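You operate a simulated robot arm through the tools that you are given. There is no shell and no other tool. Be economical: measure what you need, move in short steps, check, and stop when the job is done.

You run a simulated robot arm. Do the job below in one go: nothing can be reset, and whatever is moved stays where it is left.

Task
Take the mat out of the fine drawer and brush its seat clean.
Fine: fan off before the drawer opens and left off; mat on top of the intake box before brushing, orange brush put back; leave the drawer open. What is to be rubbed or washed off counts as gone when no trace of it is left.
Where things are to end (x, y in the base frame): green filter mat within 0.06 m of [0.48, -0.32].

Only the result counts: the job must be done as asked and must still hold three seconds after the hand-in. Knocking over, shifting, dropping, spilling or breaking anything else fails it.

Robot
A 7-joint arm with a two-finger parallel gripper on a trunk, on a base that drives. Base frame: it is fixed to the floor where the robot stands at the start and does not move with it; the origin is under the middle of the robot, x ahead of it, y to its left, z up. Lengths are in m, angles in degrees, forces in N, time in s.
With the tool pointing down near the work surface it reaches from about 0.1 to 0.62 m from the robot's upright axis, wherever it stands. Its first joint turns from -166.0 to 166.0 degrees. Places, roughly: blue filter mat [0.5, 1.75, 0.75]; door catch [0.7, 0.4, 1]; exhaust lever [0.6, -0.6, 1.1]; exhaust thumbscrew [0.6, -0.5, 1]; fan switch [0.6, 0.1, 1]; fine catch [0.4, -0.6, 0.7]; fine drawer [0.4, -0.4, 0.7]; first dial [0.6, 0.3, 1.2]; fresh lever [0.6, -0.3, 1]; fresh thumbscrew [0.6, -0.2, 0.9]; green filter mat [0.5, 2, 0.75]; heat switch [0.6, -0.1, 1]; last dial [0.6, -0.1, 1.2]; main switch [0.6, 0.3, 1]; middle dial [0.6, 0.1, 1.2]; name plate [0.7, 0.1, 0.9]. Payload 3.43 kg.
The TCP is the grasp point between the finger pads, 0.034 m short of the fingertips. In the tool frame z runs along the fingers and y along their closing line. Largest opening 0.128 m; finger width 0.024, thickness 0.012; the body of the gripper, 0.048 by 0.13 m, starts 0.096 m behind the TCP.
Orientation is that of the tool frame in the base frame, as a unit quaternion [x, y, z, w]. With the fingers straight down and closing along the base's y, the tool's x points along the base's -x, its y along +y and its z along -z.

Tools
- The arm moves only by the tool drive_tool. Its argument "motion" is a list of rows, each a list of 6 numbers: the shift along the base's x, y, z in units of 30 mm (1.0 is 30 mm), then the turn, a rotation vector about the base's x, y, z in units of 5 degrees (1.0 is 5 degrees). In form: [[dx, dy, dz, wx, wy, wz], ...]. A call has 1 to 12 rows; each row shifts and turns the commanded pose from where the row before left it. "hand" is the opening, from 0 (shut) to 1 (fully open), set as the call begins (left out, the last holds). A call with a number of a shift or a turn outside -1 to 1 is refused whole. A row lasts 0.2 s, in which the tool goes at most 0.05 m and 8.6 degrees; a call with a longer step from one row to the next is refused whole, and so is a gripper value outside its range. A pose out of reach is approached as far as the arm can. The call stops where the force on the tool passes 40 N (or 10 N more than at its start, if that is more) or the arm is blocked; 0.2 s more then pass. Each finger travels about 0.108 m/s and halts on what it meets, pressing with about 28 N; the grip force reading is that of the motor and also rises with nothing between the fingers. The clock runs only during rows and for 0.2 s after the last one: add rows that do not move to give the fingers time. The reply holds the time, the measured pose of the TCP, the force on the tool along the base axes, the opening and the grip force, in the units named above and with some noise, with the torque about the TCP (base axes, N m) and any sound that the robot's microphone picked up.
- Cameras (640 x 400 px; columns grow to the right, rows downward): "scene" is now at [-0.0032, 0.115, 1.3921]; the picture's right is [-0.15, -0.99, 0.00], its down [-0.76, 0.11, -0.64] and it looks along [0.64, -0.10, -0.76] (base axes); focal length 220 px, centre (320, 200). "wrist" rides on the gripper at [0.076, -0.011, -0.16] in the tool frame; the picture's right is [0.15, 0.99, 0.00], its down [-0.88, 0.13, -0.46] and it looks along [-0.45, 0.07, 0.89] (tool axes); focal length 234 px, centre (320, 200). There is no depth. A picture from a camera that has moved, and an enlarged one, comes with that camera's place and axes in the base frame and with its lens. The place of the scene camera against the robot may be out by one fixed shift of up to 0.025 m in any direction.
- get_image(camera): a new picture of that camera. It takes no simulated time.
- slide_trunk(by): slides the trunk up (or, below 0, down) by that many m; the arm and the scene camera ride with it, the base frame stays. It gives what a move gives, with no picture.
- drive_base(legs): drives the robot by 1 to 6 legs, each [ahead, left, turn to the left] in m, m and degrees, along the robot's own axes; the way and the turn of a leg run together, so that a leg with both is an arc; at most 1.5 m and 180 degrees a leg. The arm and the cameras ride along, it lands a little off, and it stops where it bumps. It gives what a move gives.
- head_to(pan, tilt): turns the head with the scene camera to pan (to the left, within 86 degrees either way) and tilt (down, from -29 to 69), counted from straight ahead of the robot. It gives what a move gives.
- inspect(camera, box): a new picture of the part [left, top, right, bottom] of that camera's present view, enlarged. It takes no simulated time.
- close_job(): hands the job in; it is judged then, once.

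Go step by step. Nothing tells you exact positions but the pictures and the camera data: compare them with the known pose of the tool, close in by small moves and look again before you grip or let go. The budget is 120 turns and 90 pictures, counting those below and the enlarged ones. Unless the task says otherwise, let go and move clear before handing in, and close with one line.

The tools are called after "Call:" as a command line: name --pt "numbers of a row" for each row, then --argument value for the rest, lists and objects as JSON in quotes. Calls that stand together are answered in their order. drive_tool: Moves the arm, as the interface text tells. Its arguments: {"type":"object","properties":{"motion":{"type":"array","items":{"type":"array","items":{"type":"number"}}},"hand":{"type":"number"}},"required":["motion"]} The other tools are called the same way: slide_trunk (by) slides the trunk up or down; drive_base (legs) drives the base; head_to (pan, tilt) turns the head that bears the scene camera; get_image (camera) takes a picture; inspect (camera, box) takes an enlarged picture of a part of a camera's view; close_job () hands the job in.

At the start:

```text
t: 0.0
tcp_pos: [0.2706, -0.3249, 1.1509]
tcp_rot: [-0.001, 1.0, 0.0, 0.0]
wrist_force: [-0.7, -0.5, -0.9]
wrist_torque: [-0.03, 0.0, 0.02]
gripper_width: 0.128
grip_force: 0.0
trunk travel left (down, up): [-0.125, 0.199]
robot x, y, heading: [-0.0005, -0.0003, 0.1]
head pan, tilt: [-8.5, 49.8]
```

scene: 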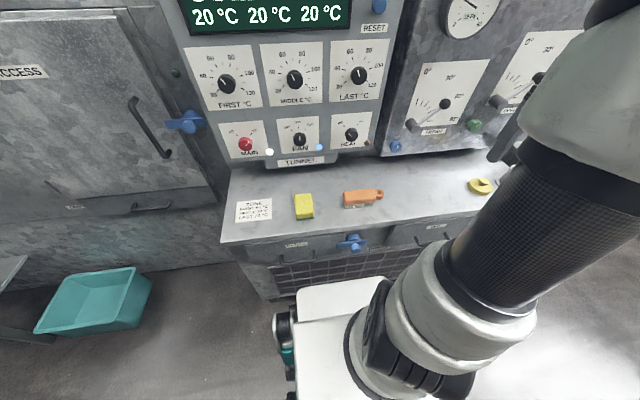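
wrist: 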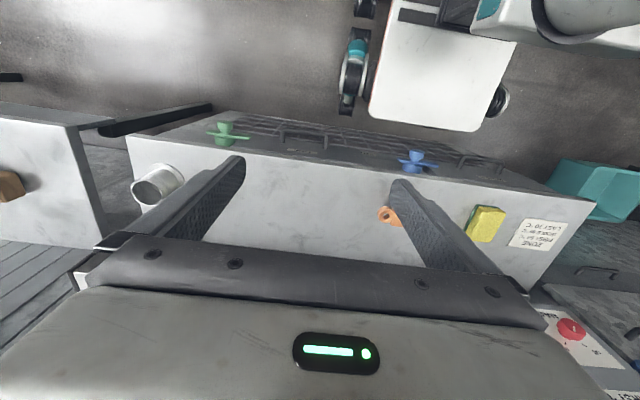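

I see the dryer panel with the main, fan and heat switches, and the intake box with blue and green catches and an orange brush on top. First I'll look closely at the switches and the box.

Call:
inspect --camera "scene" --box '[200, 100, 400, 225]'

Call:
inspect --camera "wrist" --box '[80, 80, 600, 280]'

Call:
head_to --pan -45 --tilt 45

Call:
get_image --camera "scene"

```text
3.20 times, centred on (300, 162) of scene
camera zoom: at [-0.0032, 0.115, 1.3921], right [-0.15, -0.99, 0.0], down [-0.76, 0.11, -0.64], along [0.64, -0.1, -0.76], focal length 704 px, centre (384, 320)
```

zoom: 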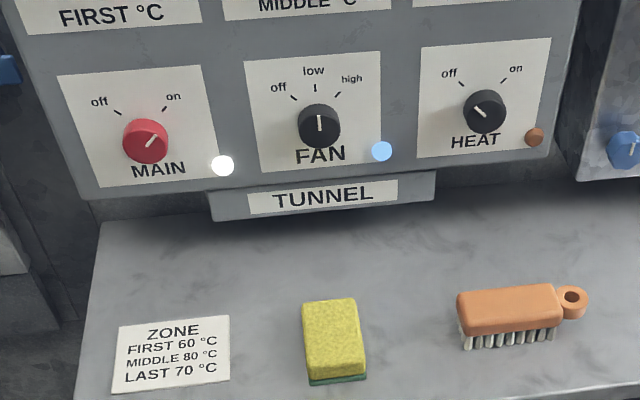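

```text
1.23 times, centred on (340, 180) of wrist
camera zoom: at [0.1947, -0.3354, 1.3093], right [-0.15, 0.99, 0.0], down [0.88, 0.13, 0.46], along [0.45, 0.07, -0.89], focal length 288 px, centre (295, 225)
```

zoom: 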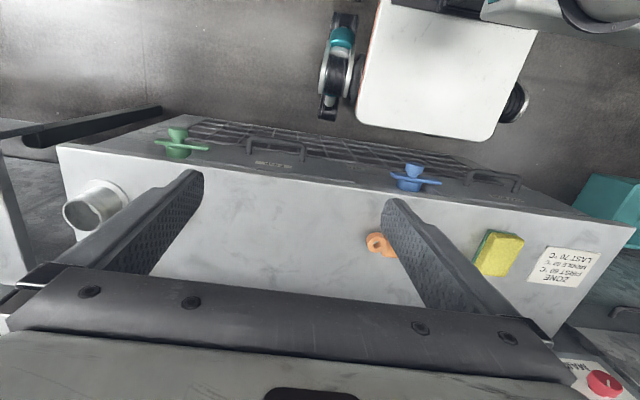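

```text
t: 1.0
tcp_pos: [0.2718, -0.3251, 1.1505]
tcp_rot: [0.0, 1.0, 0.0, 0.001]
wrist_force: [0.0, 0.0, 0.2]
wrist_torque: [0.04, -0.03, 0.01]
gripper_width: 0.128
grip_force: 0.0
trunk travel left (down, up): [-0.125, 0.199]
robot x, y, heading: [-0.0007, 0.0034, -0.1]
head pan, tilt: [-45.0, 45.0]
```

```text
85 pictures are left
camera scene: at [-0.022, 0.069, 1.3988], right [-0.71, -0.71, 0.0], down [-0.5, 0.5, -0.71], along [0.5, -0.5, -0.71], focal length 220 px, centre (320, 200)
```

scene: 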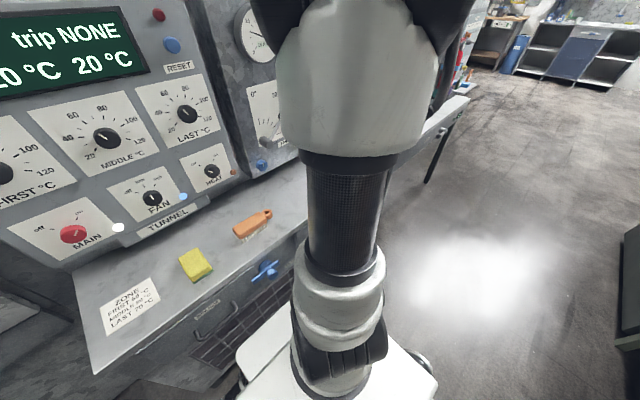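

The fan is on "low", so I must turn its knob to off (anticlockwise). I'll bring the tool up to face the panel, fingers along +x, and look with the wrist camera.

Call:
drive_tool --pt "0.2 0.8 0.2 0 -1 0" --pt "0.2 0.8 0.2 0 -1 0" --pt "0.2 0.8 0 0 -1 0" --pt "0.2 0.8 0 0 -1 0" --pt "0.2 0.8 0 0 -1 0" --pt "0.2 0.8 0 0 -1 0" --pt "0.2 0.8 0 0 -1 0" --pt "0.2 0.8 0 0 -1 0" --pt "0.2 0.8 0 0 -1 0" --pt "0.2 0.8 0 0 -1 0" --hand 0.7

Call:
get_image --camera "wrist"

```text
t: 2.3
tcp_pos: [0.314, -0.2041, 1.0969]
tcp_rot: [0.01, 0.989, 0.033, 0.143]
wrist_force: [-0.5, -0.6, 0.1]
wrist_torque: [-0.04, -0.04, 0.0]
gripper_width: 0.0898
grip_force: 0.0
trunk travel left (down, up): [-0.125, 0.199]
robot x, y, heading: [0.0014, -0.0061, -0.2]
head pan, tilt: [-45.0, 45.0]
stopped in row 6: the arm was blocked; the commanded pose is now the measured one
```

```text
84 pictures are left
camera wrist: at [0.195, -0.2219, 1.2273], right [-0.13, 0.99, 0.02], down [0.72, 0.08, 0.69], along [0.69, 0.11, -0.72], focal length 234 px, centre (320, 200)
```

wrist: 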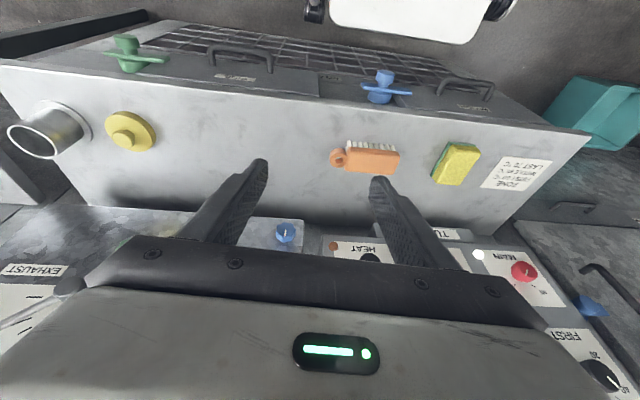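

The arm was blocked, probably at a limit since the tool is close to the body. I'll back the base up a bit for room, then try again.

Call:
drive_base --legs '[[-0.25, 0, 0]]'

Call:
drive_tool --pt "0.5 0.3 0.5 0 0 0" --pt "0.5 0.3 0.5 0 0 0" --pt "0.5 0.3 0.3 0 -0.5 0" --pt "0.5 0.3 0.3 0 -1 0" --pt "0.5 0.3 0 0 -1 0" --pt "0.3 0.3 0 0 -1 0" --pt "0.2 0.3 0 0 -1 0" --pt "0.2 0.3 0 0 -1 0"

Call:
head_to --pan 0 --tilt 35

Call:
get_image --camera "scene"

```text
t: 4.2
tcp_pos: [0.0643, -0.203, 1.0965]
tcp_rot: [0.009, 0.989, 0.032, 0.144]
wrist_force: [1.0, -0.1, 0.9]
wrist_torque: [-0.01, 0.03, -0.01]
gripper_width: 0.0895
grip_force: 0.1
trunk travel left (down, up): [-0.125, 0.199]
robot x, y, heading: [-0.251, -0.0004, -0.1]
head pan, tilt: [-45.0, 45.0]
```

```text
t: 6.2
tcp_pos: [0.1676, -0.1326, 1.0899]
tcp_rot: [0.01, 0.949, 0.04, 0.312]
wrist_force: [-0.1, -0.5, 0.8]
wrist_torque: [0.02, 0.0, -0.02]
gripper_width: 0.0897
grip_force: 0.1
trunk travel left (down, up): [-0.125, 0.199]
robot x, y, heading: [-0.2504, -0.0017, -0.2]
head pan, tilt: [-45.0, 45.0]
stopped in row 8: the arm was blocked; the commanded pose is now the measured one
```

```text
t: 7.3
tcp_pos: [0.1662, -0.1322, 1.093]
tcp_rot: [0.009, 0.949, 0.039, 0.314]
wrist_force: [0.1, 0.2, 0.4]
wrist_torque: [0.02, -0.03, -0.02]
gripper_width: 0.0895
grip_force: 0.1
trunk travel left (down, up): [-0.125, 0.199]
robot x, y, heading: [-0.2489, 0.0001, 0.0]
head pan, tilt: [0.0, 35.0]
```

```text
83 pictures are left
camera scene: at [-0.2686, 0.0606, 1.4182], right [-0.73, -0.68, 0.0], down [-0.36, 0.39, -0.85], along [0.58, -0.62, -0.53], focal length 220 px, centre (320, 200)
```

scene: 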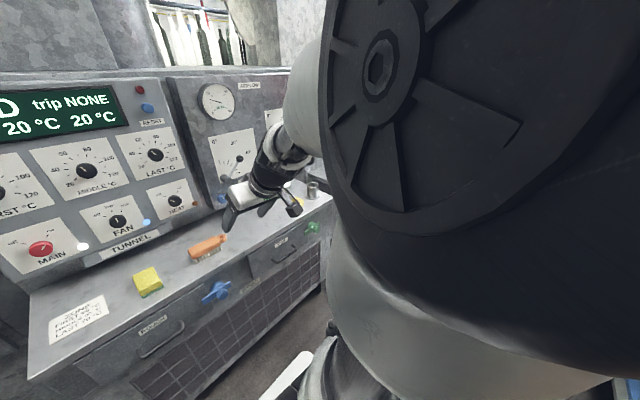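

The arm stays partly folded; I'll extend further forward before turning the tool more, and check.

Call:
drive_tool --pt "1 0 0 0 0 0" --pt "1 0.5 0 0 0 0" --pt "1 0.5 0 0 0 0" --pt "0.5 0.5 0 0 -0.5 0" --pt "0.2 0.5 0 0 -1 0" --pt "0.2 0.5 0 0 -1 0" --pt "0.2 0.5 0 0 -1 0" --pt "0.2 0.5 0 0 -1 0"

Call:
get_image --camera "scene"

```text
t: 9.1
tcp_pos: [0.2951, -0.028, 1.0949]
tcp_rot: [-0.002, 0.868, 0.04, 0.496]
wrist_force: [0.2, 0.1, -0.1]
wrist_torque: [0.0, 0.0, 0.01]
gripper_width: 0.0899
grip_force: 0.0
trunk travel left (down, up): [-0.125, 0.199]
robot x, y, heading: [-0.2495, 0.0006, 0.1]
head pan, tilt: [0.0, 35.0]
```

```text
82 pictures are left
camera scene: at [-0.2414, 0.1262, 1.4137], right [0.0, -1.0, 0.0], down [-0.57, 0.0, -0.82], along [0.82, 0.0, -0.57], focal length 220 px, centre (320, 200)
```

scene: 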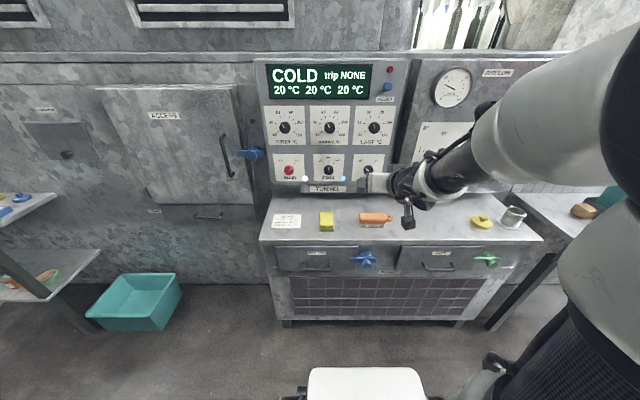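

The tool is now pitched about 60° and free to move. I put the fan knob near [0.608, 0.09, 0.98]; next I level the tool and stand off from the knob.

Call:
drive_tool --pt "0.4 0.5 -0.4 -0.09 -0.87 -0.1" --pt "0.4 0.5 -0.4 -0.09 -0.87 -0.1" --pt "0.4 0.5 -0.4 -0.09 -0.87 -0.1" --pt "0.4 0.5 -0.4 -0.09 -0.87 -0.1" --pt "0.4 0.6 -0.4 -0.09 -0.87 -0.1" --pt "0.4 0.6 -0.4 -0.09 -0.87 -0.1" --pt "0.4 0.6 -0.4 -0.09 -0.87 -0.1" --pt "0 0 0 0 0 0"

Call:
get_image --camera "wrist"

Call:
get_image --camera "scene"

```text
t: 10.9
tcp_pos: [0.3437, 0.0231, 1.0401]
tcp_rot: [0.008, 0.778, 0.012, 0.628]
wrist_force: [0.3, -0.5, -0.7]
wrist_torque: [0.02, -0.02, -0.01]
gripper_width: 0.0893
grip_force: 0.1
out of reach, approached as far as the arm can: row 2, 5, 6, 7
trunk travel left (down, up): [-0.125, 0.199]
robot x, y, heading: [-0.251, 0.0023, 0.1]
head pan, tilt: [0.0, 35.0]
```

```text
81 pictures are left
camera wrist: at [0.1714, 0.0142, 0.9989], right [-0.03, 0.99, -0.11], down [-0.26, 0.1, 0.96], along [0.96, 0.06, 0.26], focal length 234 px, centre (320, 200)
```

wrist: 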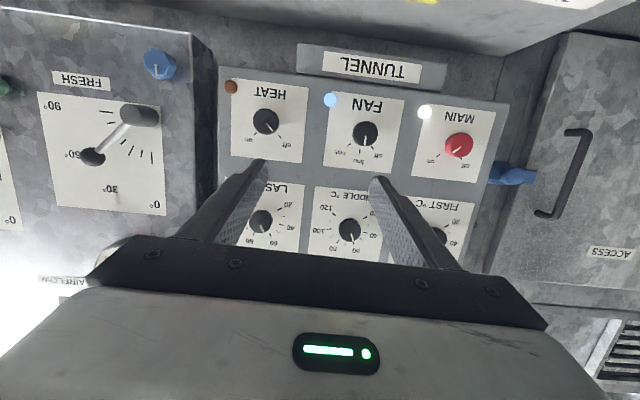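

```text
80 pictures are left
camera scene: at [-0.2414, 0.1264, 1.4136], right [0.0, -1.0, 0.0], down [-0.57, 0.0, -0.82], along [0.82, 0.0, -0.57], focal length 220 px, centre (320, 200)
```

scene: 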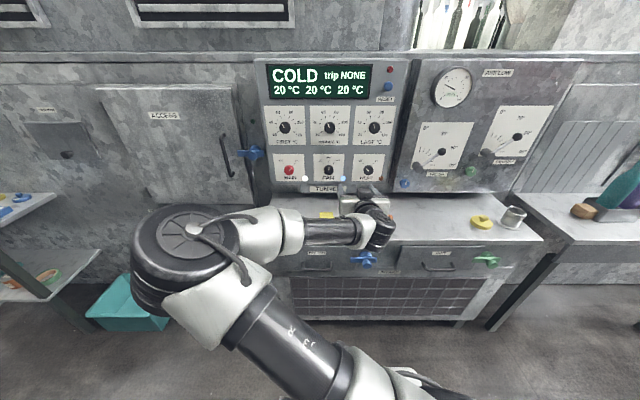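

The wrist camera shows the fan knob near [0.60, 0.106, 0.984]. I'll step toward its axis and see how the arm follows.

Call:
drive_tool --pt "0.6 0.4 -0.3 0 0 0" --pt "0.6 0.4 -0.3 0 0 0" --pt "0.6 0 0 0 0 0" --pt "0 0 0 0 0 0"

```text
t: 11.9
tcp_pos: [0.3983, 0.0487, 1.0227]
tcp_rot: [0.009, 0.778, 0.011, 0.628]
wrist_force: [0.7, -0.1, 0.3]
wrist_torque: [-0.01, 0.0, 0.02]
gripper_width: 0.0896
grip_force: 0.1
trunk travel left (down, up): [-0.125, 0.199]
robot x, y, heading: [-0.2511, -0.0019, -0.0]
head pan, tilt: [0.0, 35.0]
```

Call:
drive_tool --pt "0.4 0.4 -0.26 -0.07 -0.5 0" --pt "0.4 0.4 -0.26 -0.07 -0.5 0" --pt "0.4 0.4 -0.26 -0.07 -0.5 0" --pt "0.4 0.4 -0.26 -0.07 -0.5 0" --pt "0.2 0.3 -0.26 -0.05 -0.4 0" --pt "0 0 0 0 0 0"

Call:
get_image --camera "wrist"

```text
t: 13.3
tcp_pos: [0.4469, 0.1396, 1.058]
tcp_rot: [0.003, 0.712, -0.003, 0.703]
wrist_force: [0.4, -0.1, 0.7]
wrist_torque: [-0.02, -0.02, 0.01]
gripper_width: 0.0897
grip_force: 0.0
out of reach, approached as far as the arm can: row 1, 2, 3, 4, 5
trunk travel left (down, up): [-0.125, 0.199]
robot x, y, heading: [-0.249, -0.0026, -0.2]
head pan, tilt: [0.0, 35.0]
```

```text
79 pictures are left
camera wrist: at [0.2853, 0.1297, 0.9833], right [0.01, 0.99, -0.15], down [-0.44, 0.13, 0.89], along [0.9, 0.06, 0.44], focal length 234 px, centre (320, 200)
```

wrist: 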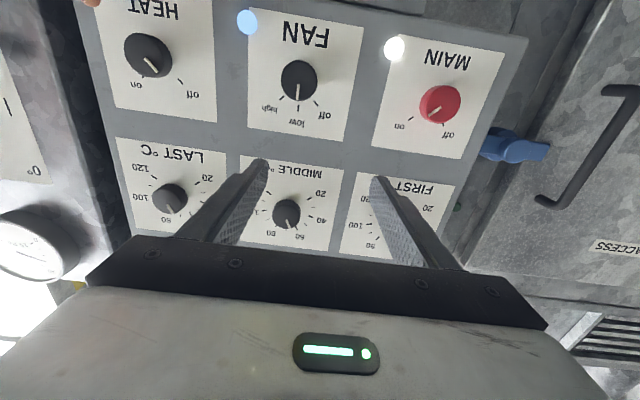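

Orientation is now level but z is limited from the arm. I'll lower the trunk 0.074 m so that the tool comes to the knob's height, and shift sideways to y = 0.103.

Call:
slide_trunk --by -0.074

Call:
drive_tool --pt "0 -0.6 0 0 0 0" --pt "0 -0.6 0 0 0 0" --pt "0 0 0 0 0 0"

Call:
get_image --camera "wrist"

Call:
get_image --camera "scene"

```text
t: 14.4
tcp_pos: [0.4469, 0.1382, 0.985]
tcp_rot: [0.002, 0.711, -0.003, 0.703]
wrist_force: [0.4, 0.4, -0.7]
wrist_torque: [-0.03, 0.0, 0.02]
gripper_width: 0.0895
grip_force: 0.0
trunk travel left (down, up): [-0.051, 0.273]
robot x, y, heading: [-0.2518, -0.0002, -0.1]
head pan, tilt: [0.0, 35.0]
```

```text
t: 15.2
tcp_pos: [0.446, 0.1144, 0.9963]
tcp_rot: [0.005, 0.715, -0.006, 0.699]
wrist_force: [0.8, 0.7, -0.1]
wrist_torque: [0.0, 0.0, 0.01]
gripper_width: 0.0893
grip_force: 0.1
out of reach, approached as far as the arm can: row 1, 2
trunk travel left (down, up): [-0.051, 0.273]
robot x, y, heading: [-0.2466, 0.0011, -0.1]
head pan, tilt: [0.0, 35.0]
```

```text
78 pictures are left
camera wrist: at [0.2841, 0.1054, 0.9235], right [0.01, 0.99, -0.15], down [-0.44, 0.14, 0.89], along [0.9, 0.05, 0.43], focal length 234 px, centre (320, 200)
```

wrist: 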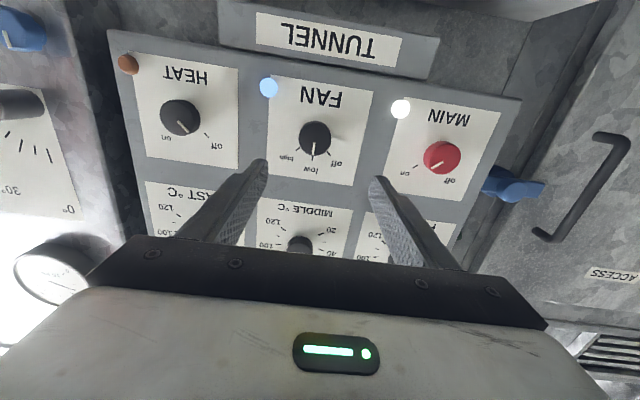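

```text
77 pictures are left
camera scene: at [-0.2414, 0.1264, 1.3397], right [0.0, -1.0, 0.0], down [-0.57, 0.0, -0.82], along [0.82, 0.0, -0.57], focal length 220 px, centre (320, 200)
```

scene: 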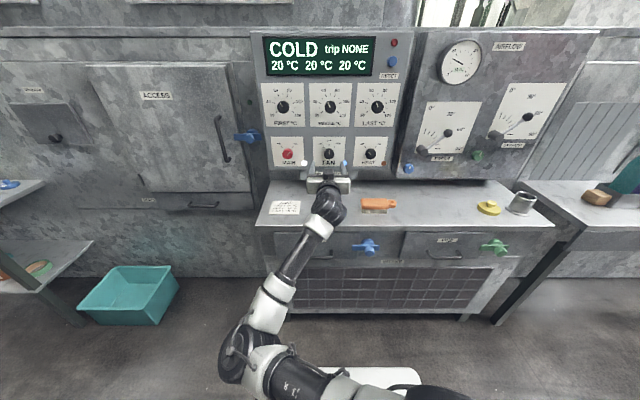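

Knob re-measured at about [0.60, 0.102, 0.986]; the tool is a little left and high. I'll step forward and correct.

Call:
slide_trunk --by -0.01

Call:
drive_tool --pt "0.8 -0.2 0 0 0 0" --pt "0.8 -0.2 0 0 0 0" --pt "0.4 0 0 0 0 0" --pt "0 0 0 0 0 0" --hand 0.65

Call:
get_image --camera "wrist"

```text
t: 15.8
tcp_pos: [0.4457, 0.1132, 0.9856]
tcp_rot: [0.006, 0.715, -0.006, 0.699]
wrist_force: [0.3, 0.2, 0.9]
wrist_torque: [-0.02, 0.02, -0.01]
gripper_width: 0.0895
grip_force: 0.1
trunk travel left (down, up): [-0.041, 0.283]
robot x, y, heading: [-0.2465, -0.0008, 0.0]
head pan, tilt: [0.0, 35.0]
```

```text
t: 16.8
tcp_pos: [0.5055, 0.1022, 0.987]
tcp_rot: [0.009, 0.716, -0.009, 0.698]
wrist_force: [0.0, -1.0, -0.2]
wrist_torque: [-0.01, 0.04, -0.01]
gripper_width: 0.0831
grip_force: 0.1
trunk travel left (down, up): [-0.041, 0.283]
robot x, y, heading: [-0.2466, -0.0003, 0.1]
head pan, tilt: [0.0, 35.0]
```

```text
76 pictures are left
camera wrist: at [0.3436, 0.0953, 0.9151], right [0.02, 0.99, -0.15], down [-0.43, 0.14, 0.89], along [0.9, 0.05, 0.43], focal length 234 px, centre (320, 200)
```

wrist: 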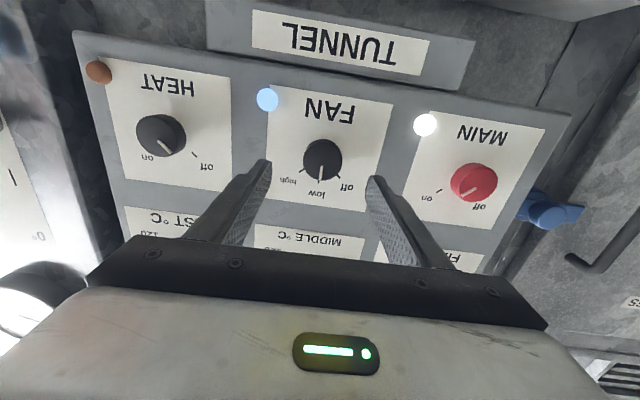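

Call:
drive_tool --pt "0.7 0.05 0 0 0 0" --pt "0.6 0.05 0 0 0 0" --pt "0.4 0 0 0 0 0" --pt "0 0 0 0 0 0"

Call:
get_image --camera "wrist"

```text
t: 17.8
tcp_pos: [0.5573, 0.1051, 0.9862]
tcp_rot: [0.005, 0.714, -0.006, 0.7]
wrist_force: [0.2, -0.2, 0.2]
wrist_torque: [-0.01, 0.02, 0.02]
gripper_width: 0.0832
grip_force: 0.1
trunk travel left (down, up): [-0.041, 0.283]
robot x, y, heading: [-0.2481, -0.0011, -0.1]
head pan, tilt: [0.0, 35.0]
```

```text
75 pictures are left
camera wrist: at [0.3953, 0.097, 0.9137], right [0.01, 0.99, -0.15], down [-0.44, 0.14, 0.89], along [0.9, 0.05, 0.43], focal length 234 px, centre (320, 200)
```

wrist: 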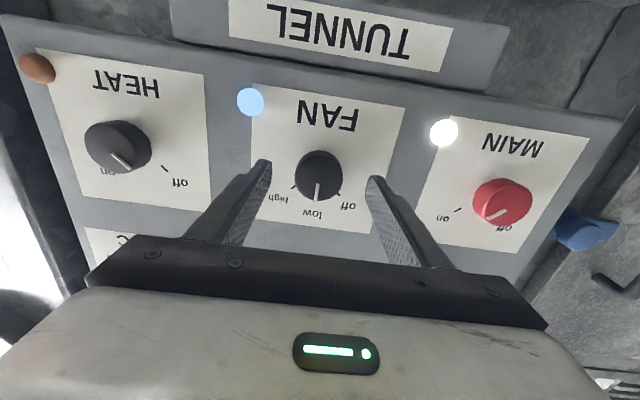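

Call:
drive_tool --pt "0.35 0 0 0 0 0" --pt "0.35 0 0 0 0 0" --pt "0 0 0 0 0 0"

Call:
get_image --camera "wrist"

```text
t: 18.6
tcp_pos: [0.5758, 0.1042, 0.9877]
tcp_rot: [0.005, 0.714, -0.006, 0.7]
wrist_force: [-33.3, -2.2, -9.9]
wrist_torque: [-0.37, 0.01, 1.53]
gripper_width: 0.082
grip_force: 0.1
trunk travel left (down, up): [-0.041, 0.283]
robot x, y, heading: [-0.2465, -0.0012, -0.0]
head pan, tilt: [0.0, 35.0]
```

```text
74 pictures are left
camera wrist: at [0.4145, 0.0972, 0.9138], right [0.01, 0.99, -0.15], down [-0.43, 0.14, 0.89], along [0.9, 0.05, 0.43], focal length 234 px, centre (320, 200)
```

wrist: 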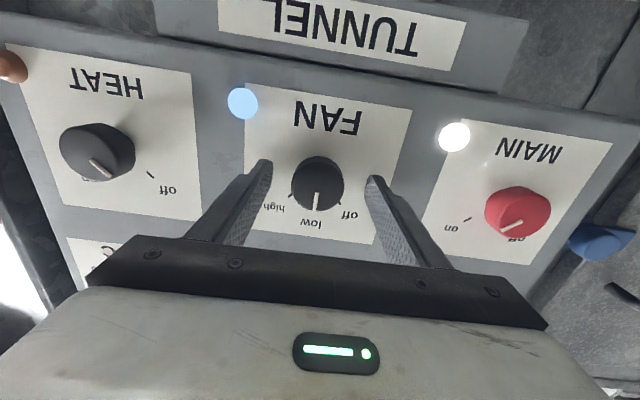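

The fingertips touch the panel plate. I'll back off a few mm and close on the knob.

Call:
drive_tool --pt "-0.2 0 0 0 0 0" --pt "0 0 0 0 0 0"

Call:
drive_tool --pt "0 0 0 0 0 0" --pt "0 0 0 0 0 0" --pt "0 0 0 0 0 0" --hand 0.25

Call:
get_image --camera "wrist"

```text
t: 19.2
tcp_pos: [0.5716, 0.1043, 0.9854]
tcp_rot: [0.005, 0.714, -0.005, 0.7]
wrist_force: [0.2, -0.6, 0.5]
wrist_torque: [-0.03, 0.02, 0.02]
gripper_width: 0.0831
grip_force: 0.0
trunk travel left (down, up): [-0.041, 0.283]
robot x, y, heading: [-0.2506, -0.001, -0.0]
head pan, tilt: [0.0, 35.0]
```

```text
t: 20.0
tcp_pos: [0.5728, 0.1036, 0.9862]
tcp_rot: [0.006, 0.714, -0.007, 0.7]
wrist_force: [2.4, -2.8, 1.7]
wrist_torque: [-0.04, -0.11, -0.24]
gripper_width: 0.0411
grip_force: 44.9
trunk travel left (down, up): [-0.041, 0.283]
robot x, y, heading: [-0.2475, 0.0011, 0.2]
head pan, tilt: [0.0, 35.0]
```

```text
73 pictures are left
camera wrist: at [0.4105, 0.096, 0.9133], right [0.01, 0.99, -0.15], down [-0.44, 0.14, 0.89], along [0.9, 0.05, 0.43], focal length 234 px, centre (320, 200)
```

wrist: 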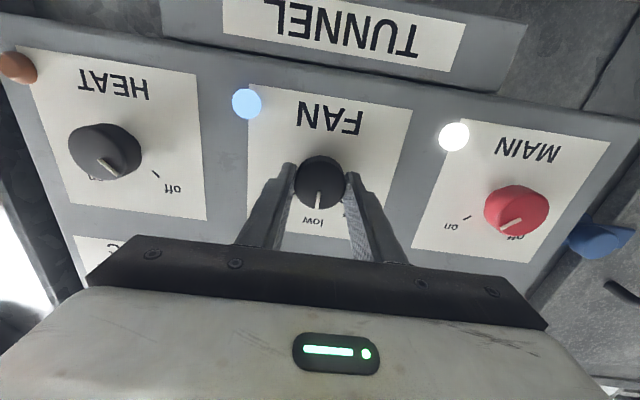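

The knob is gripped (41 mm). Now I turn it anticlockwise about 45° (negative about x).

Call:
drive_tool --pt "0 0 0 -1 0 0" --pt "0 0 0 -1 0 0" --pt "0 0 0 -1 0 0" --pt "0 0 0 -1 0 0" --pt "0 0 0 -1 0 0" --pt "0 0 0 -1 0 0" --pt "0 0 0 -1 0 0" --pt "0 0 0 -1 0 0" --pt "0 0 0 -1 0 0"

Call:
get_image --camera "wrist"

```text
t: 22.0
tcp_pos: [0.5727, 0.1041, 0.9856]
tcp_rot: [-0.263, 0.658, -0.278, 0.648]
wrist_force: [5.0, 0.3, -0.4]
wrist_torque: [0.13, 0.38, -0.44]
gripper_width: 0.0414
grip_force: 45.0
trunk travel left (down, up): [-0.041, 0.283]
robot x, y, heading: [-0.249, 0.0016, 0.0]
head pan, tilt: [0.0, 35.0]
```

```text
72 pictures are left
camera wrist: at [0.4104, 0.0477, 0.9404], right [0.01, 0.59, -0.8], down [-0.44, 0.73, 0.53], along [0.9, 0.34, 0.27], focal length 234 px, centre (320, 200)
```

wrist: 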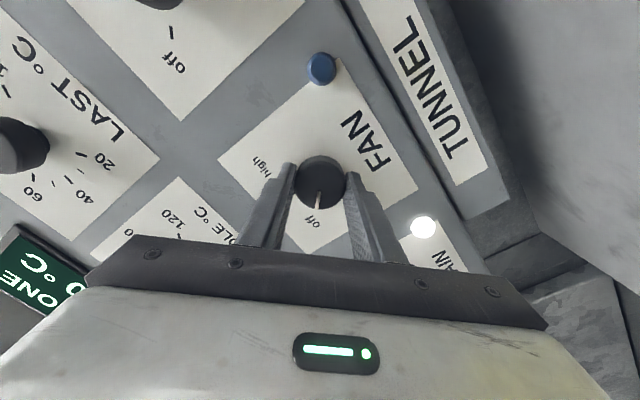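

The fan lamp is out and the pointer is at "off". I release, retreat, turn the tool back and check.

Call:
drive_tool --pt "0 0 0 0 0 0" --pt "0 0 0 0 0 0" --pt "0 0 0 0 0 0" --pt "-0.6 0 0 0 0 0" --pt "-0.9 0 0 0 0 0" --pt "-0.9 0 0 0 0 0" --pt "-0.9 0 0 0 0 0" --pt "-0.9 0 0 0 0 0" --hand 0.6

Call:
get_image --camera "wrist"

Call:
inspect --camera "scene" --box '[240, 120, 560, 320]'

```text
t: 23.8
tcp_pos: [0.4459, 0.1065, 0.9889]
tcp_rot: [-0.262, 0.661, -0.279, 0.646]
wrist_force: [0.1, -0.3, -0.8]
wrist_torque: [-0.02, 0.02, -0.02]
gripper_width: 0.0768
grip_force: 0.0
out of reach, approached as far as the arm can: row 7
trunk travel left (down, up): [-0.041, 0.283]
robot x, y, heading: [-0.2522, 0.0025, -0.1]
head pan, tilt: [0.0, 35.0]
```

```text
71 pictures are left
camera wrist: at [0.2835, 0.0514, 0.9447], right [0.01, 0.6, -0.8], down [-0.43, 0.73, 0.53], along [0.9, 0.34, 0.26], focal length 234 px, centre (320, 200)
```

wrist: 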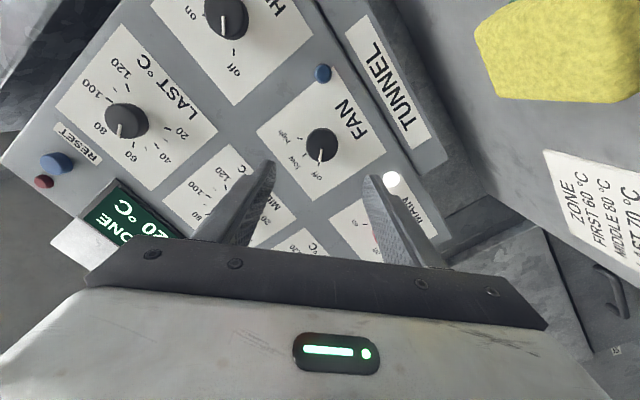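

```text
2.00 times, centred on (400, 220) of scene
camera zoom: at [-0.2412, 0.1264, 1.3297], right [0.0, -1.0, 0.0], down [-0.57, 0.0, -0.82], along [0.82, 0.0, -0.57], focal length 440 px, centre (160, 160)
```

zoom: 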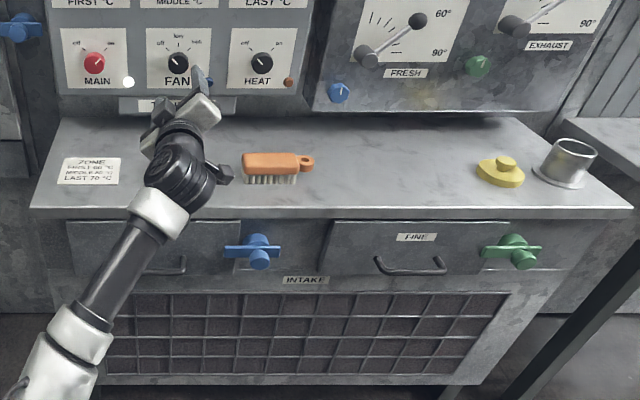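

The fan is off. Next is the green catch at roughly [0.37, -0.57, 0.68]. I'll back the base off, shift it right in front of the fine drawer, and roll the tool upright again.

Call:
drive_base --legs '[[-0.15, 0, 0], [0, -0.5, 0]]'

Call:
drive_tool --pt "0 0 0 1 0 0" --pt "0 0 0 1 0 0" --pt "0 0 0 1 0 0" --pt "0 0 0 1 0 0" --pt "0 0 0 1 0 0" --pt "0 0 0 1 0 0" --pt "0 0 0 1 0 0" --pt "0 0 0 1 0 0" --pt "0 0 0 1 0 0"

Call:
head_to --pan 0 --tilt 40

Call:
get_image --camera "scene"

```text
t: 30.1
tcp_pos: [0.2959, -0.3921, 0.9895]
tcp_rot: [-0.262, 0.661, -0.279, 0.646]
wrist_force: [-0.5, -0.6, -1.2]
wrist_torque: [-0.02, 0.02, 0.02]
gripper_width: 0.0765
grip_force: 0.1
trunk travel left (down, up): [-0.041, 0.283]
robot x, y, heading: [-0.3989, -0.4996, 0.3]
head pan, tilt: [0.0, 35.0]
```

```text
t: 32.1
tcp_pos: [0.2963, -0.3922, 0.99]
tcp_rot: [0.006, 0.718, -0.005, 0.696]
wrist_force: [0.4, -0.3, -0.2]
wrist_torque: [-0.04, -0.03, 0.02]
gripper_width: 0.0767
grip_force: 0.1
trunk travel left (down, up): [-0.041, 0.283]
robot x, y, heading: [-0.4013, -0.5002, -0.1]
head pan, tilt: [0.0, 35.0]
```

```text
t: 32.7
tcp_pos: [0.2954, -0.3917, 0.9893]
tcp_rot: [0.006, 0.718, -0.006, 0.697]
wrist_force: [0.3, -0.9, 0.3]
wrist_torque: [-0.01, -0.03, -0.02]
gripper_width: 0.0768
grip_force: 0.1
trunk travel left (down, up): [-0.041, 0.283]
robot x, y, heading: [-0.3977, -0.4976, -0.0]
head pan, tilt: [0.0, 40.0]
```

```text
69 pictures are left
camera scene: at [-0.3949, -0.3733, 1.3221], right [0.0, -1.0, 0.0], down [-0.64, 0.0, -0.77], along [0.77, 0.0, -0.64], focal length 220 px, centre (320, 200)
```

scene: 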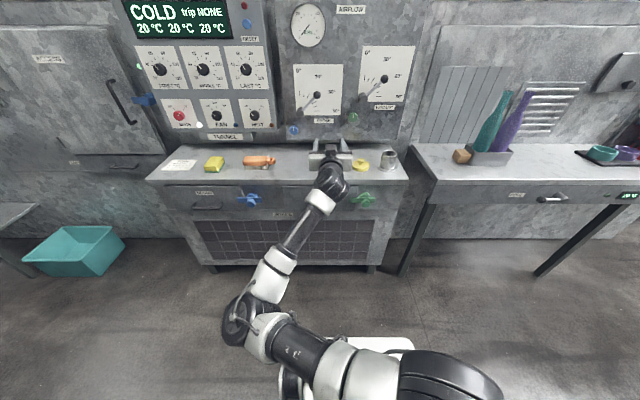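

Now I lower the tool, still pointing at the box, to the catch's height in front of it, using the trunk as well.

Call:
slide_trunk --by -0.04

Call:
drive_tool --pt "-0.3 -0.6 -0.6 0 0 0" --pt "-0.3 -0.6 -0.6 0 0 0" --pt "-0.3 -0.6 -0.7 0 0 0" --pt "-0.2 -0.6 -0.8 0 0 0" --pt "0 -0.6 -0.8 0 0 0" --pt "0 -0.6 -0.8 0 0 0" --pt "0 -0.6 -0.8 0 0 0" --pt "0 -0.6 -0.8 0 0 0" --pt "0 -0.6 -0.8 0 0 0" --pt "0 -0.5 -0.8 0 0 0" --pt "0 0 -0.8 0 0 0" --pt "0 0 0 0 0 0"

Call:
get_image --camera "wrist"

Call:
get_image --camera "scene"

```text
t: 33.6
tcp_pos: [0.2945, -0.3915, 0.9504]
tcp_rot: [0.005, 0.717, -0.006, 0.698]
wrist_force: [0.3, -0.4, -0.1]
wrist_torque: [-0.03, 0.01, -0.04]
gripper_width: 0.0766
grip_force: 0.0
trunk travel left (down, up): [-0.001, 0.323]
robot x, y, heading: [-0.3999, -0.5009, 0.3]
head pan, tilt: [0.0, 40.0]
```

```text
t: 36.2
tcp_pos: [0.261, -0.39, 0.9288]
tcp_rot: [0.01, 0.722, -0.01, 0.691]
wrist_force: [1.2, 0.5, -0.4]
wrist_torque: [-0.01, 0.0, -0.04]
gripper_width: 0.0769
grip_force: 0.0
out of reach, approached as far as the arm can: row 1, 2, 3, 4, 5, 6, 7, 8, 9, 10, 11
trunk travel left (down, up): [-0.001, 0.323]
robot x, y, heading: [-0.4021, -0.499, -0.2]
head pan, tilt: [0.0, 40.0]
```

```text
68 pictures are left
camera wrist: at [0.0973, -0.3953, 0.858], right [0.02, 0.99, -0.15], down [-0.41, 0.14, 0.9], along [0.91, 0.04, 0.41], focal length 234 px, centre (320, 200)
```

wrist: 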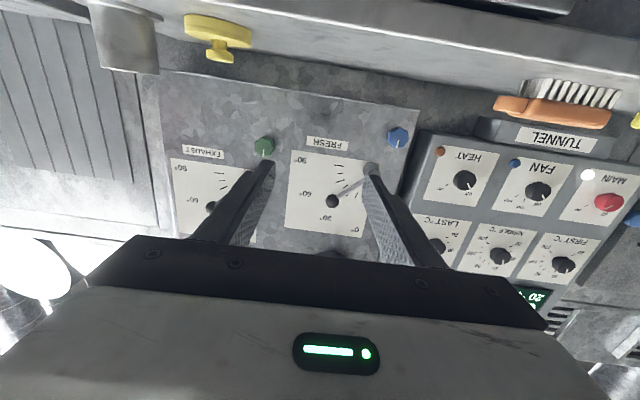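

```text
67 pictures are left
camera scene: at [-0.3949, -0.3734, 1.2821], right [0.0, -1.0, 0.0], down [-0.64, 0.0, -0.77], along [0.77, 0.0, -0.64], focal length 220 px, centre (320, 200)
```

scene: 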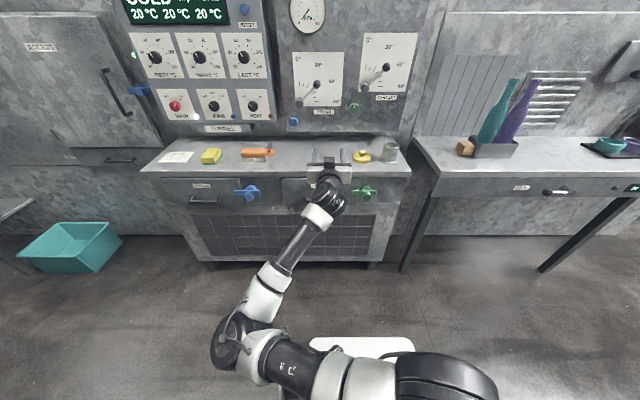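

This arm posture can't go lower with a level tool. I'll pitch the tool back down, descend in front of the box, and then pitch up again from there.

Call:
drive_tool --pt "-0.2 -0.4 0 0 1 0" --pt "-0.2 -0.4 0 0 1 0" --pt "-0.2 -0.4 0 0 1 0" --pt "-0.2 -0.4 0 0 1 0" --pt "-0.2 -0.4 0 0 1 0" --pt "-0.2 -0.4 0 0 1 0" --pt "0 -0.4 0 0 1 0" --pt "0 -0.4 0 0 1 0" --pt "0 -0.4 0 0 1 0" --pt "0 0 0 0 0 0" --hand 0.5

Call:
drive_tool --pt "0 -0.4 -0.5 0 0 0" --pt "0 -0.4 -0.5 0 0 0" --pt "0 -0.4 -0.5 0 0 0" --pt "0 -0.4 -0.5 0 0 0" --pt "0 0 -0.5 0 0 0" --pt "0 0 -0.5 0 0 0" --pt "0 0 0 0 0 0"

Call:
get_image --camera "scene"

```text
t: 38.4
tcp_pos: [0.2252, -0.4976, 0.9277]
tcp_rot: [0.002, 0.93, -0.007, 0.369]
wrist_force: [0.8, -0.6, -0.3]
wrist_torque: [0.01, 0.01, 0.02]
gripper_width: 0.0639
grip_force: 0.0
trunk travel left (down, up): [-0.001, 0.323]
robot x, y, heading: [-0.4018, -0.5023, 0.1]
head pan, tilt: [0.0, 40.0]
```

```text
t: 40.0
tcp_pos: [0.2243, -0.5453, 0.8361]
tcp_rot: [0.002, 0.929, -0.007, 0.37]
wrist_force: [0.0, -0.8, 0.0]
wrist_torque: [-0.03, 0.0, 0.02]
gripper_width: 0.0639
grip_force: 0.0
trunk travel left (down, up): [-0.001, 0.323]
robot x, y, heading: [-0.4003, -0.4976, 0.1]
head pan, tilt: [0.0, 40.0]
```

```text
66 pictures are left
camera scene: at [-0.3949, -0.3733, 1.2821], right [0.0, -1.0, 0.0], down [-0.64, 0.0, -0.77], along [0.77, 0.0, -0.64], focal length 220 px, centre (320, 200)
```

scene: 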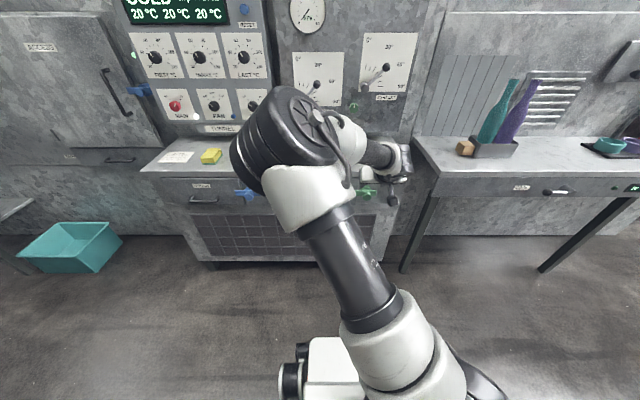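

Good, it now moves freely at a 47° pitch. I continue down and pitch up gradually.

Call:
drive_tool --pt "0 0 -0.8 0 0 0" --pt "0 0 -0.8 0 0 0" --pt "0 -0.2 -0.8 0 0 0" --pt "0 -0.2 -0.8 0 0 0" --pt "0 -0.2 -0.8 0 0 0" --pt "0 -0.2 -0.8 0 -0.5 0" --pt "0 0 0 0 -1 0" --pt "0 0 0 0 -1 0" --pt "0 0 0 0 -1 0" --pt "0 0 0 0 -1 0" --pt "0 0 0 0 0 0"

Call:
get_image --camera "scene"

Call:
get_image --camera "wrist"

```text
t: 42.4
tcp_pos: [0.2255, -0.5683, 0.6937]
tcp_rot: [0.003, 0.862, -0.006, 0.506]
wrist_force: [0.3, -0.8, 0.3]
wrist_torque: [0.06, 0.0, -0.01]
gripper_width: 0.0641
grip_force: 0.0
out of reach, approached as far as the arm can: row 10
trunk travel left (down, up): [-0.001, 0.323]
robot x, y, heading: [-0.402, -0.5004, 0.1]
head pan, tilt: [0.0, 40.0]
```

```text
65 pictures are left
camera scene: at [-0.3949, -0.3733, 1.2821], right [0.0, -1.0, 0.0], down [-0.64, 0.0, -0.77], along [0.77, 0.0, -0.64], focal length 220 px, centre (320, 200)
```

scene: 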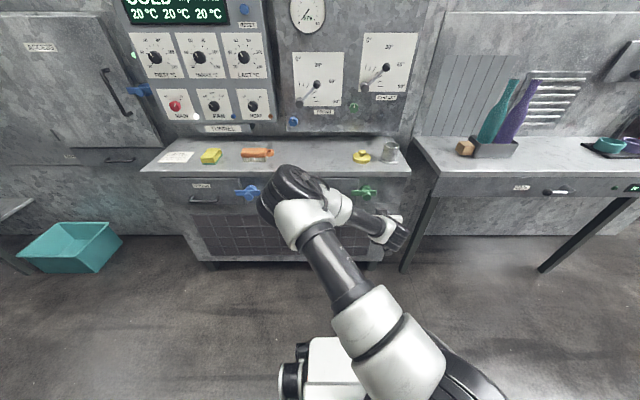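

```text
64 pictures are left
camera wrist: at [0.0478, -0.5766, 0.7043], right [-0.06, 0.99, -0.14], down [0.03, 0.14, 0.99], along [1.0, 0.05, -0.04], focal length 234 px, centre (320, 200)
```

wrist: 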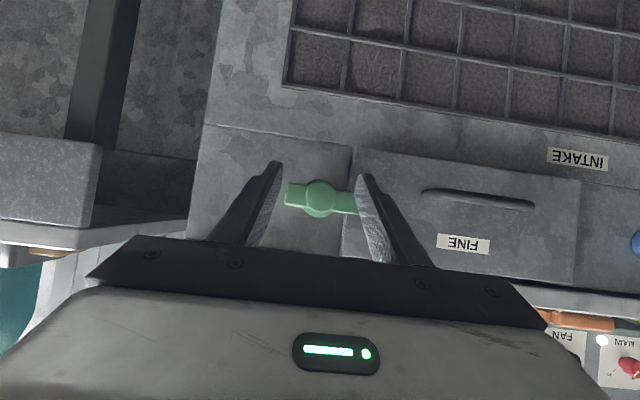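

Excellent view: the green wing catch is centred near [0.355, -0.561, 0.692], its left end overlapping the FINE drawer front. I'll open fully and advance so the fingers straddle the wing's ends.

Call:
drive_tool --pt "0 0.1 0 0 0 0" --pt "0.8 0.1 0 0 0 0" --pt "0.8 0 0 0 0 0" --pt "0.8 0 0 0 0 0" --pt "0.6 0 0 0 0 0" --pt "0 0 0 0 0 0" --hand 1

Call:
get_image --camera "wrist"

```text
t: 43.8
tcp_pos: [0.3139, -0.5634, 0.6939]
tcp_rot: [0.004, 0.863, -0.007, 0.506]
wrist_force: [-3.5, -0.2, -0.5]
wrist_torque: [0.01, 0.02, 0.27]
gripper_width: 0.1281
grip_force: 0.0
trunk travel left (down, up): [-0.001, 0.323]
robot x, y, heading: [-0.3959, -0.5028, 0.3]
head pan, tilt: [0.0, 40.0]
```

```text
63 pictures are left
camera wrist: at [0.1378, -0.5715, 0.7039], right [-0.06, 0.99, -0.14], down [0.03, 0.14, 0.99], along [1.0, 0.05, -0.04], focal length 234 px, centre (320, 200)
```

wrist: 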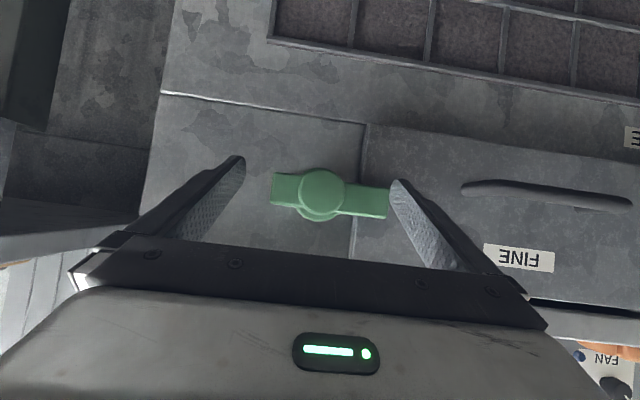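

Call:
inspect --camera "wrist" --box '[200, 110, 460, 272]'

Call:
inspect --camera "scene" --box '[300, 140, 460, 240]'

```text
2.46 times, centred on (330, 191) of wrist
camera zoom: at [0.1378, -0.5715, 0.7039], right [-0.06, 0.99, -0.14], down [0.03, 0.14, 0.99], along [1.0, 0.05, -0.04], focal length 576 px, centre (295, 222)
```

zoom: 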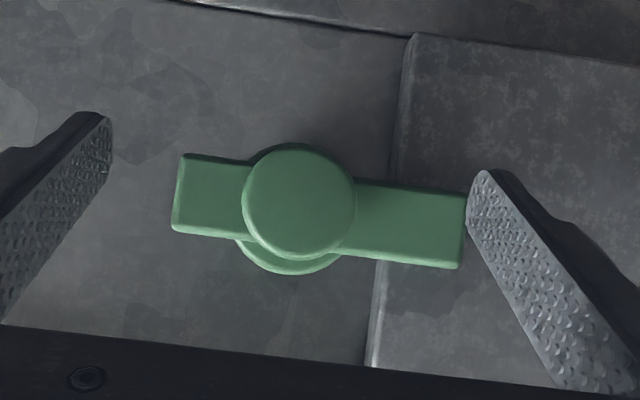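

```text
4.00 times, centred on (380, 190) of scene
camera zoom: at [-0.3951, -0.3733, 1.2821], right [0.0, -1.0, 0.0], down [-0.64, 0.0, -0.77], along [0.77, 0.0, -0.64], focal length 880 px, centre (80, 240)
```

zoom: 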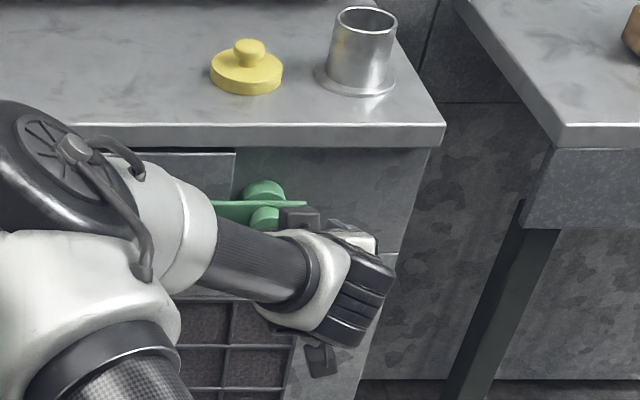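

The catch is a flat green wing with a round knob head in front; the left fingertip is just touching the drawer front. I'll back off slightly and close on the knob head.

Call:
drive_tool --pt "-0.1 0.06 -0.1 0 0 0" --pt "0 0 0 0 0 0" --pt "0 0 0 0 0 0" --pt "0 0 0 0 0 0" --hand 0.15

Call:
inspect --camera "wrist" --box '[200, 110, 460, 272]'

```text
t: 44.8
tcp_pos: [0.3123, -0.5622, 0.6904]
tcp_rot: [0.003, 0.862, -0.006, 0.507]
wrist_force: [2.4, 0.3, 1.5]
wrist_torque: [0.09, -0.07, -0.11]
gripper_width: 0.0373
grip_force: 45.0
trunk travel left (down, up): [-0.001, 0.323]
robot x, y, heading: [-0.4007, -0.5006, 0.1]
head pan, tilt: [0.0, 40.0]
```

```text
2.46 times, centred on (330, 191) of wrist
camera zoom: at [0.1353, -0.5695, 0.7012], right [-0.06, 0.99, -0.14], down [0.03, 0.14, 0.99], along [1.0, 0.05, -0.04], focal length 576 px, centre (295, 222)
```

zoom: 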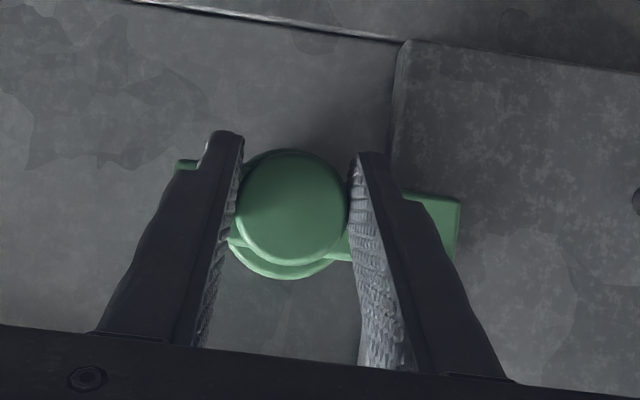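

Gripped on the knob head. I test-turn it by 15° one way and watch the torque and wing.

Call:
drive_tool --pt "0 0 0 1 0 0" --pt "0 0 0 1 0 0" --pt "0 0 0 1 0 0" --pt "0 0 0 0 0 0"

Call:
inspect --camera "wrist" --box '[200, 110, 460, 272]'

```text
t: 45.8
tcp_pos: [0.3133, -0.5617, 0.6902]
tcp_rot: [0.071, 0.856, 0.107, 0.501]
wrist_force: [5.4, -0.1, 0.1]
wrist_torque: [0.01, -0.29, -0.1]
gripper_width: 0.0374
grip_force: 44.7
trunk travel left (down, up): [-0.001, 0.323]
robot x, y, heading: [-0.4021, -0.5005, 0.4]
head pan, tilt: [0.0, 40.0]
```

```text
2.46 times, centred on (330, 191) of wrist
camera zoom: at [0.1353, -0.5723, 0.6987], right [-0.06, 0.99, 0.13], down [0.03, -0.12, 0.99], along [1.0, 0.06, -0.02], focal length 576 px, centre (295, 222)
```

zoom: 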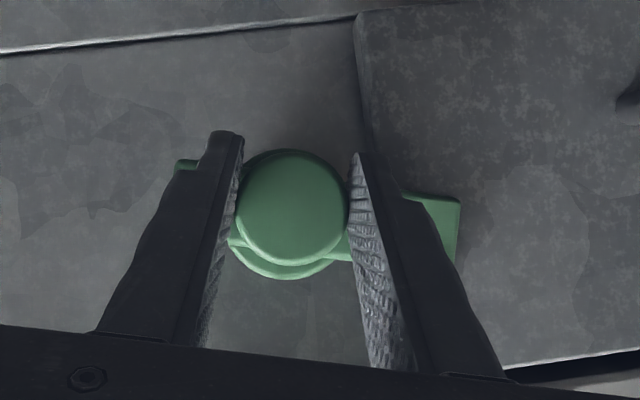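

It turns freely with the gripper. I continue to 90°.

Call:
drive_tool --pt "0 0 0 1 0 0" --pt "0 0 0 1 0 0" --pt "0 0 0 1 0 0" --pt "0 0 0 1 0 0" --pt "0 0 0 1 0 0" --pt "0 0 0 1 0 0" --pt "0 0 0 1 0 0" --pt "0 0 0 1 0 0" --pt "0 0 0 0 0 0"

Call:
drive_tool --pt "0 0 0 1 0 0" --pt "0 0 0 1 0 0" --pt "0 0 0 1 0 0" --pt "0 0 0 1 0 0" --pt "0 0 0 1 0 0" --pt "0 0 0 1 0 0" --pt "0 0 0 1 0 0" --pt "0 0 0 0 0 0"

Call:
get_image --camera "wrist"

```text
t: 47.8
tcp_pos: [0.3124, -0.5614, 0.6892]
tcp_rot: [0.238, 0.768, 0.392, 0.448]
wrist_force: [10.5, -1.7, 2.2]
wrist_torque: [0.0, -0.14, -0.36]
gripper_width: 0.0373
grip_force: 45.6
trunk travel left (down, up): [-0.001, 0.323]
robot x, y, heading: [-0.4005, -0.4974, 0.1]
head pan, tilt: [0.0, 40.0]
```

```text
t: 49.6
tcp_pos: [0.3126, -0.562, 0.6902]
tcp_rot: [0.361, 0.613, 0.606, 0.356]
wrist_force: [12.0, -7.5, 3.3]
wrist_torque: [0.02, -0.14, -0.68]
gripper_width: 0.0374
grip_force: 44.6
trunk travel left (down, up): [-0.001, 0.323]
robot x, y, heading: [-0.4002, -0.4987, 0.3]
head pan, tilt: [0.0, 40.0]
```

```text
58 pictures are left
camera wrist: at [0.1352, -0.5728, 0.6808], right [-0.06, 0.13, 0.99], down [0.03, -0.99, 0.14], along [1.0, 0.04, 0.05], focal length 234 px, centre (320, 200)
```

wrist: 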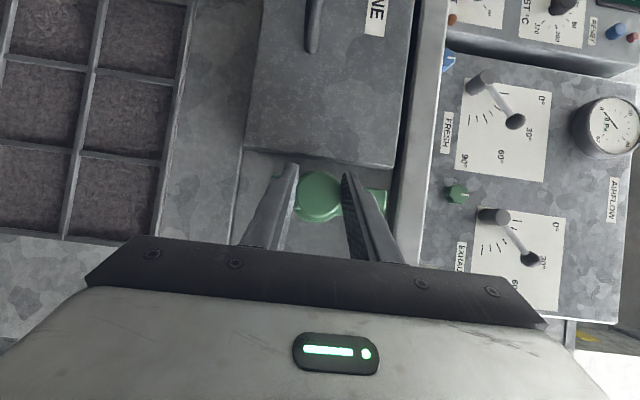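

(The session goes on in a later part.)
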